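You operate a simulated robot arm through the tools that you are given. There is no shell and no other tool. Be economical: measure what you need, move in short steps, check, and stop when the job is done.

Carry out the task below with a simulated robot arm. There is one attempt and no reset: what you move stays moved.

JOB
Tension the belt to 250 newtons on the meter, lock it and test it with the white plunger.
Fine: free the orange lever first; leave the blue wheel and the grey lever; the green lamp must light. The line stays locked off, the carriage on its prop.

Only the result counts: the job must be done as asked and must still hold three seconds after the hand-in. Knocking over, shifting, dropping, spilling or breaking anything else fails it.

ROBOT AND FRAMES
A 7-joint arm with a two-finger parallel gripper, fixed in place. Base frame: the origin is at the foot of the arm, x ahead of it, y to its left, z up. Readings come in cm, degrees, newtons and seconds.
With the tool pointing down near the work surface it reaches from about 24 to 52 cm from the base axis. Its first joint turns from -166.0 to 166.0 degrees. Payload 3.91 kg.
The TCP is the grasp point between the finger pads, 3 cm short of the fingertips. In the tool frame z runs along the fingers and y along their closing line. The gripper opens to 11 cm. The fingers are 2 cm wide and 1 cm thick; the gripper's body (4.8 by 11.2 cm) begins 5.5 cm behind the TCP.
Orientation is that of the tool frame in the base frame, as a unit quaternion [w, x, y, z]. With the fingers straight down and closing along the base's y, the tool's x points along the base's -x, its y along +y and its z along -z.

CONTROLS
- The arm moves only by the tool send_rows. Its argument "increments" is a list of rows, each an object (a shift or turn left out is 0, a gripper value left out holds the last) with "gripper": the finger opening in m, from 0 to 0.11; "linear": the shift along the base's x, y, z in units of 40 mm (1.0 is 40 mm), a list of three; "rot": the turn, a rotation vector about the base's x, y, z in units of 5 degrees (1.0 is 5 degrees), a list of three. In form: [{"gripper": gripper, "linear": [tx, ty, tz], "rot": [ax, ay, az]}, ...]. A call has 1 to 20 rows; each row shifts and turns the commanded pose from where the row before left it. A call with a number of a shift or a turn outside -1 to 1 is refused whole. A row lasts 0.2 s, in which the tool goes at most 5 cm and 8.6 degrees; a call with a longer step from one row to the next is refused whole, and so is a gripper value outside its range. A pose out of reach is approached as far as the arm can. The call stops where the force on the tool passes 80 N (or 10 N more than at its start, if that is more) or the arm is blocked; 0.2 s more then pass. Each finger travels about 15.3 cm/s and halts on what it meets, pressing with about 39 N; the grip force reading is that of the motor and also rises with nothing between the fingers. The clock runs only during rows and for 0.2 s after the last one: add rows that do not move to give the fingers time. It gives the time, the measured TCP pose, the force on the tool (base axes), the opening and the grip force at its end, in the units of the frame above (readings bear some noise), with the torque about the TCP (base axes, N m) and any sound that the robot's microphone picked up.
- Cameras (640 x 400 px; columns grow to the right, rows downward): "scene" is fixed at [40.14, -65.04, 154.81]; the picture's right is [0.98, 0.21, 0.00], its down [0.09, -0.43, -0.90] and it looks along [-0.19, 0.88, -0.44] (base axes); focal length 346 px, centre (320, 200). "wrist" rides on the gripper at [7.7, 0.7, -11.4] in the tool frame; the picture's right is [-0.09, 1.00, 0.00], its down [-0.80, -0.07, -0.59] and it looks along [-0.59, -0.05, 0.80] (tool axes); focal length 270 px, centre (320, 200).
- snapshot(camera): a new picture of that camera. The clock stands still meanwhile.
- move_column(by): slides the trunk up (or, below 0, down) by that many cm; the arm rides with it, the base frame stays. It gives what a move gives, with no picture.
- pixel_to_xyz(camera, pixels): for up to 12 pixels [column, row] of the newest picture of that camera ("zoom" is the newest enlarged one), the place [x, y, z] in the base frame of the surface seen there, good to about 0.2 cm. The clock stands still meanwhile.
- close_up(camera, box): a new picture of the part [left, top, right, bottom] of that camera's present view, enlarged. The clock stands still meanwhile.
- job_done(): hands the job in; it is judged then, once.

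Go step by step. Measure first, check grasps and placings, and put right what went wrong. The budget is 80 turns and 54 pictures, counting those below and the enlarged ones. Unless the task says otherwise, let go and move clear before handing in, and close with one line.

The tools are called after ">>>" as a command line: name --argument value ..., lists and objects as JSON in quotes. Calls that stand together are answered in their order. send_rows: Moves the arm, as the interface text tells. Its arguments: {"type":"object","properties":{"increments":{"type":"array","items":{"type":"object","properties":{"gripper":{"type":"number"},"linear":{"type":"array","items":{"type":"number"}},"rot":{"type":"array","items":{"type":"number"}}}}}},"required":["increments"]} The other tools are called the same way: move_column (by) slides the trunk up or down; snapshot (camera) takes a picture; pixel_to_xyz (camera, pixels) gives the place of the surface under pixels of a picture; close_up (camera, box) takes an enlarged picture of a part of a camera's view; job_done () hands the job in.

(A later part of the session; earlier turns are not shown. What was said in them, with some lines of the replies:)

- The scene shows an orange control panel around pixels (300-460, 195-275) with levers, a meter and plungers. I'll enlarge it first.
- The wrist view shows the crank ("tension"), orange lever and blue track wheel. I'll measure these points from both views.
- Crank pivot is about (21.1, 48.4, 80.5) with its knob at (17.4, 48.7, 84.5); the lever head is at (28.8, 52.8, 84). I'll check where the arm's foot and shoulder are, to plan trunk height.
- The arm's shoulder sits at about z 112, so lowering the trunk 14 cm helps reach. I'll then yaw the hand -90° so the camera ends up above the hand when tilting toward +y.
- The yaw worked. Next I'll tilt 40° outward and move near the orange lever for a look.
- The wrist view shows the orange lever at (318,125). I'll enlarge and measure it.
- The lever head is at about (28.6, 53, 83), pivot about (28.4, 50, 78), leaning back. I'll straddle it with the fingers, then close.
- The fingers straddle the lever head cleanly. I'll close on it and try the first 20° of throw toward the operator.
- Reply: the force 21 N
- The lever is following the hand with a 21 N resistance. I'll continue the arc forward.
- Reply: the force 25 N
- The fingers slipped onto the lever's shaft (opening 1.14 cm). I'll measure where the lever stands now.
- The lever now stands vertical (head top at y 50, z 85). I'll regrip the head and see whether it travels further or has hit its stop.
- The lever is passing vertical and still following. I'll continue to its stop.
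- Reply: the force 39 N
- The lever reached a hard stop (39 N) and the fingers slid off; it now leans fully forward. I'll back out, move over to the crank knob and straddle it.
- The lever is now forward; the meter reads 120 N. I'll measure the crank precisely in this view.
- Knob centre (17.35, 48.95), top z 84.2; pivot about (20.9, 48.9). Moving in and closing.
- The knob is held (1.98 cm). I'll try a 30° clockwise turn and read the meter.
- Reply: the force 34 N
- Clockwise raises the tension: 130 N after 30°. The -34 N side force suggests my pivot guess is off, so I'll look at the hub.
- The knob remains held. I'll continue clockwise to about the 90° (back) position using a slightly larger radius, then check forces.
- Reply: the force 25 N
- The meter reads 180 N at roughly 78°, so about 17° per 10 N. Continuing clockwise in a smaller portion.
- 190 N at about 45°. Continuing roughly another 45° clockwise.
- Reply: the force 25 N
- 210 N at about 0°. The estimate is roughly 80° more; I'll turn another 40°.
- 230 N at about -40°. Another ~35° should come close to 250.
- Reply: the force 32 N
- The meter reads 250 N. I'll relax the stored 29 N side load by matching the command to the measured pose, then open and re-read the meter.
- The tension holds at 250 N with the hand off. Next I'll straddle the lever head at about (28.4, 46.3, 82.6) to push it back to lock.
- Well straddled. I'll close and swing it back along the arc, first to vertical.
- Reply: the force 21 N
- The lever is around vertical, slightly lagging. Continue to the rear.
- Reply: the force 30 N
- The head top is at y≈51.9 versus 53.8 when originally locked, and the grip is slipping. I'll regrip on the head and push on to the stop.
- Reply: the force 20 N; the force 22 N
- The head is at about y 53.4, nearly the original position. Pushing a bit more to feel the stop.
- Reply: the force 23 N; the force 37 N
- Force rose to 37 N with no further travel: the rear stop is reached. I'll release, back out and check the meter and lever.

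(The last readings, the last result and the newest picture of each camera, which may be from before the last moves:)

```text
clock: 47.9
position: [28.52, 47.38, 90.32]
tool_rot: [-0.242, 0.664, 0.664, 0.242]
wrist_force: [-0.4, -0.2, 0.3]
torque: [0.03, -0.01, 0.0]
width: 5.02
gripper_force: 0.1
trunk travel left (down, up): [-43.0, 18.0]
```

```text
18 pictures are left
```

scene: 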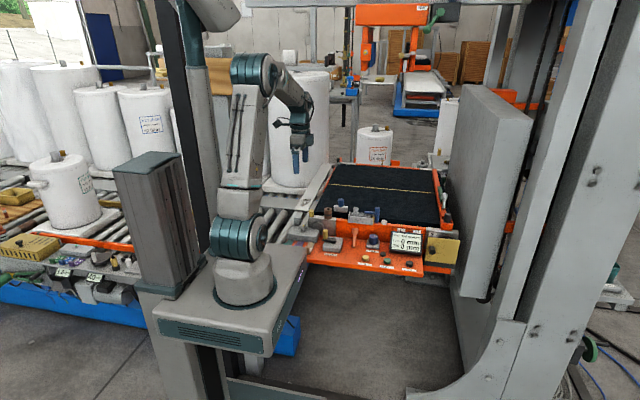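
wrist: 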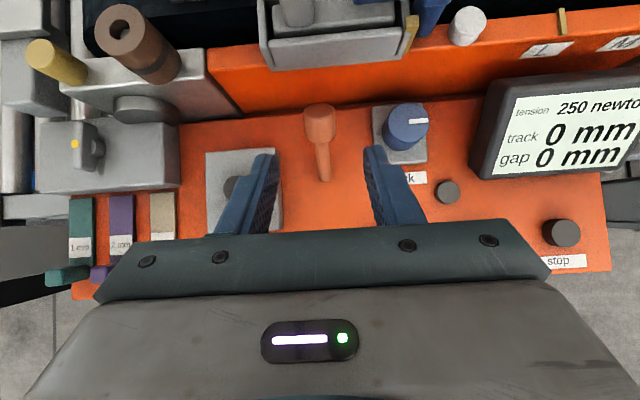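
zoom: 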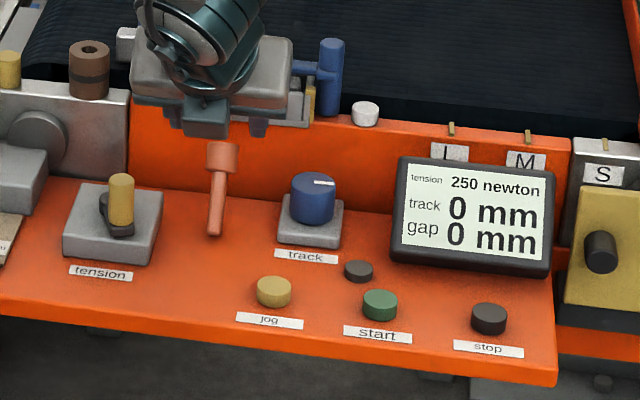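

The lever is back, meter 250 N, wheel untouched. Now I'll measure the white plunger at wrist pixel (468,25) and its neighbours.

>>> pixel_to_xyz --camera "wrist" --pixels '[[469, 15], [455, 22], [485, 20], [469, 25], [465, 40], [415, 40], [430, 15], [480, 100], [560, 20], [447, 192]]'

>>> pixel_to_xyz --camera "zoom" --pixels '[[365, 108], [353, 110], [377, 110], [365, 121], [332, 42], [320, 70], [342, 60], [400, 158], [475, 168], [451, 125]]'

```text
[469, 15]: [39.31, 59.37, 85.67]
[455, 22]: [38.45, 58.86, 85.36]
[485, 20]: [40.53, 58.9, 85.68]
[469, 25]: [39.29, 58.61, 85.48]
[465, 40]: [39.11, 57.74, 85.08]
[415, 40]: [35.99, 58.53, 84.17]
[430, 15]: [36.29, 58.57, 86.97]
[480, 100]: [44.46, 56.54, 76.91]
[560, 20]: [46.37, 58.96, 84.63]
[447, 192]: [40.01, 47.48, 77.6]
```

```text
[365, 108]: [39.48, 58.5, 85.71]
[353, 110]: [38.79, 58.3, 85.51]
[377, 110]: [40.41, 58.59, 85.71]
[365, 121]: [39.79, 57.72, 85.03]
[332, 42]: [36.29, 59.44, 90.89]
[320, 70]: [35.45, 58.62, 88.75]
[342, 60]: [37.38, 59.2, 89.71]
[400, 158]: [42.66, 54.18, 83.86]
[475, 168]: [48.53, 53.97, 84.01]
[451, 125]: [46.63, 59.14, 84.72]
```

Plunger top centre is (39.5, 58.7, 85.7). I'll close the fingers, go over the top at a safe height and descend above it.

>>> send_rows --increments '[{"gripper": 0.0, "linear": [0, 0, 0.6]}, {"linear": [0, 0, 0.6]}, {"linear": [0, 0, 0.6]}, {"linear": [0.56, 0.5, 0.1]}, {"linear": [0.56, 0.5, 0]}, {"linear": [0.56, 0.5, 0]}, {"linear": [0.56, 0.5, 0]}, {"linear": [0.56, 0.5, 0]}, {"linear": [0, 0, -0.4]}, {"linear": [0, 0, -0.4]}, {"linear": [0, 0, -0.4]}, {"linear": [0, 0, -0.3]}, {}]'

>>> snapshot --camera "wrist"

>>> close_up --camera "scene" --box '[320, 170, 450, 280]'

```text
clock: 50.7
position: [39.76, 57.58, 91.86]
tool_rot: [-0.242, 0.665, 0.664, 0.242]
wrist_force: [0.3, -0.1, -0.8]
torque: [-0.01, -0.01, 0.01]
width: 0.0
gripper_force: 37.7
trunk travel left (down, up): [-43.0, 18.0]
```

```text
17 pictures are left
```

wrist: 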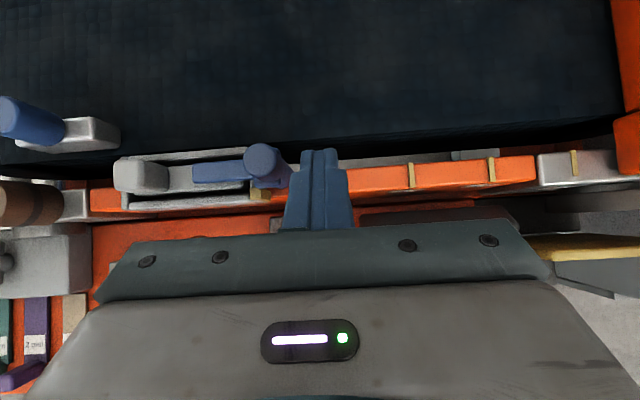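

```text
3.64 times, centred on (385, 225) of scene
```

zoom: 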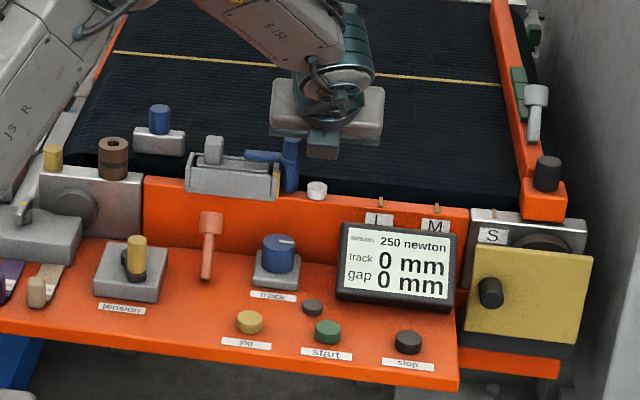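

The tips are above the plunger, with the blue post close on the left. I'll shift 0.3 cm right and press down gently.

>>> send_rows --increments '[{"linear": [0.075, 0, -0.25]}, {"linear": [0, 0, -0.25]}, {"linear": [0, 0, -0.2]}, {"linear": [0, 0, -0.08]}, {"linear": [0, 0, -0.06]}, {}]'

>>> close_up --camera "scene" --box '[340, 190, 440, 270]'

```text
clock: 52.1
position: [39.88, 57.45, 88.54]
tool_rot: [-0.242, 0.664, 0.665, 0.242]
wrist_force: [-0.2, -0.7, 1.0]
torque: [0.02, -0.01, 0.01]
width: 0.0
gripper_force: 37.9
trunk travel left (down, up): [-43.0, 18.0]
```

```text
5.00 times, centred on (390, 230) of scene
```

zoom: 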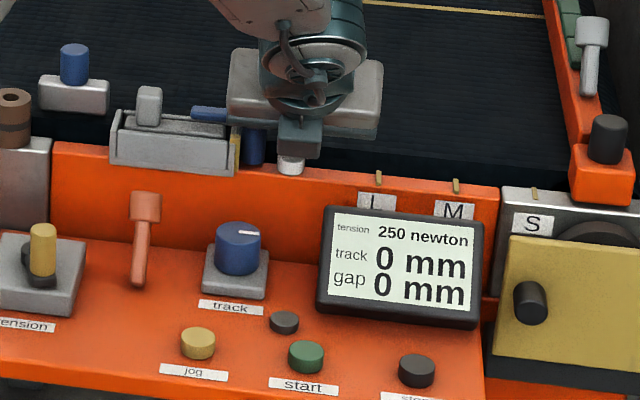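

Aligned and just about touching. Pressing down in small steps.

>>> send_rows --increments '[{"linear": [0, 0, -0.05]}, {"linear": [0, 0, -0.05]}, {"linear": [0, 0, -0.05]}, {}]'

>>> send_rows --increments '[{"linear": [0, 0, -0.05]}, {"linear": [0, 0, -0.05]}, {}, {}]'

>>> close_up --camera "scene" --box '[340, 190, 440, 270]'

```text
clock: 53.1
position: [40.03, 57.47, 87.94]
tool_rot: [-0.242, 0.664, 0.665, 0.242]
wrist_force: [0.1, 0.4, 2.4]
torque: [0.03, 0.01, -0.04]
width: 0.01
gripper_force: 37.9
trunk travel left (down, up): [-43.0, 18.0]
heard: click
```

```text
clock: 54.1
position: [40.04, 57.53, 87.57]
tool_rot: [-0.242, 0.664, 0.664, 0.243]
wrist_force: [1.2, 1.8, 13.4]
torque: [0.19, -0.03, -0.01]
width: 0.03
gripper_force: 37.9
trunk travel left (down, up): [-43.0, 18.0]
```

```text
5.00 times, centred on (390, 230) of scene
```

zoom: 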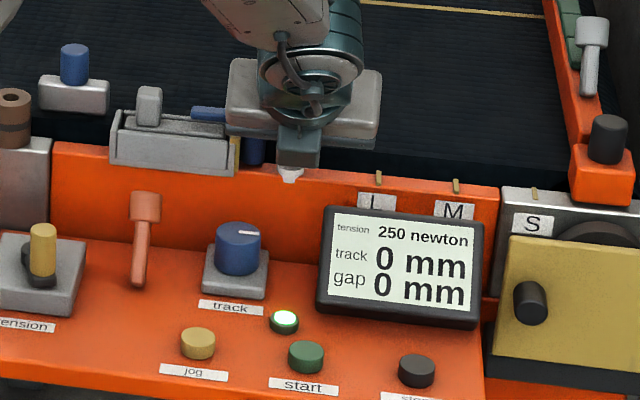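

A click was heard and the green lamp at zoom (284,320) is lit. I'll lift straight up, move clear and check that it stays lit.

>>> send_rows --increments '[{"linear": [0, 0, 0.2]}, {"linear": [0, 0, 0.5]}, {"linear": [0, 0, 0.7]}, {"linear": [0, 0, 0.7]}, {"linear": [0, -0.2, 0.7]}, {"linear": [0, -0.8, 0.3]}, {"linear": [0, -0.8, 0.3]}, {"linear": [-0.3, -0.8, 0]}, {"linear": [-0.3, -0.8, 0]}, {}, {}]'

>>> close_up --camera "scene" --box '[310, 180, 470, 280]'

>>> snapshot --camera "scene"

```text
clock: 56.5
position: [37.54, 43.87, 101.17]
tool_rot: [-0.242, 0.664, 0.665, 0.241]
wrist_force: [0.3, 0.1, 0.1]
torque: [0.0, 0.02, -0.01]
width: 0.0
gripper_force: 38.1
trunk travel left (down, up): [-43.0, 18.0]
```

```text
4.00 times, centred on (390, 230) of scene
```

zoom: 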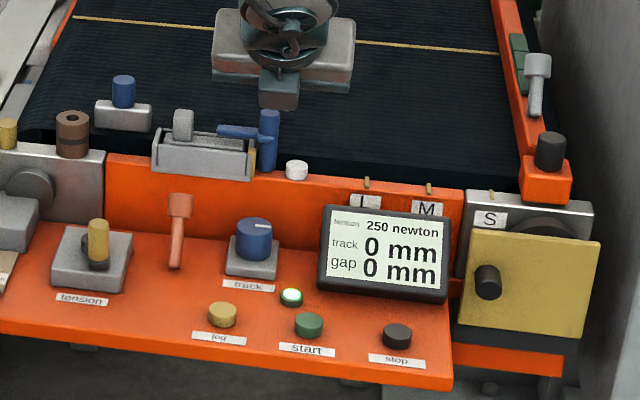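

```text
12 pictures are left
```

scene: 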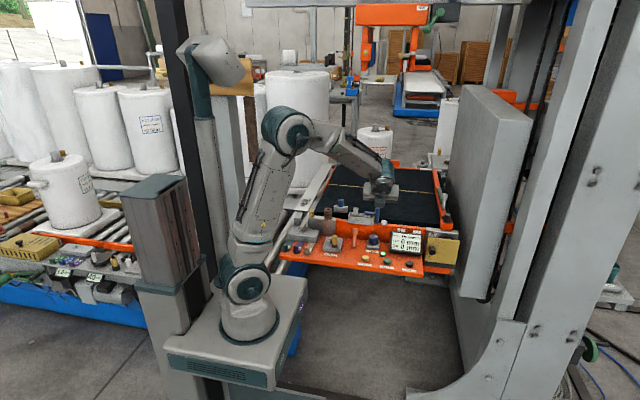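

The lamp stays lit, the meter reads 250 N, the orange lever is locked, and the hand is clear. Handing in.

>>> job_done

```text
The job is handed in.
```

The belt is tensioned to 250 N on the meter and locked with the orange lever. The white plunger test lit the green lamp, which was still on when I handed in; I did not move the blue wheel, the grey lever, the lock-off or the prop.
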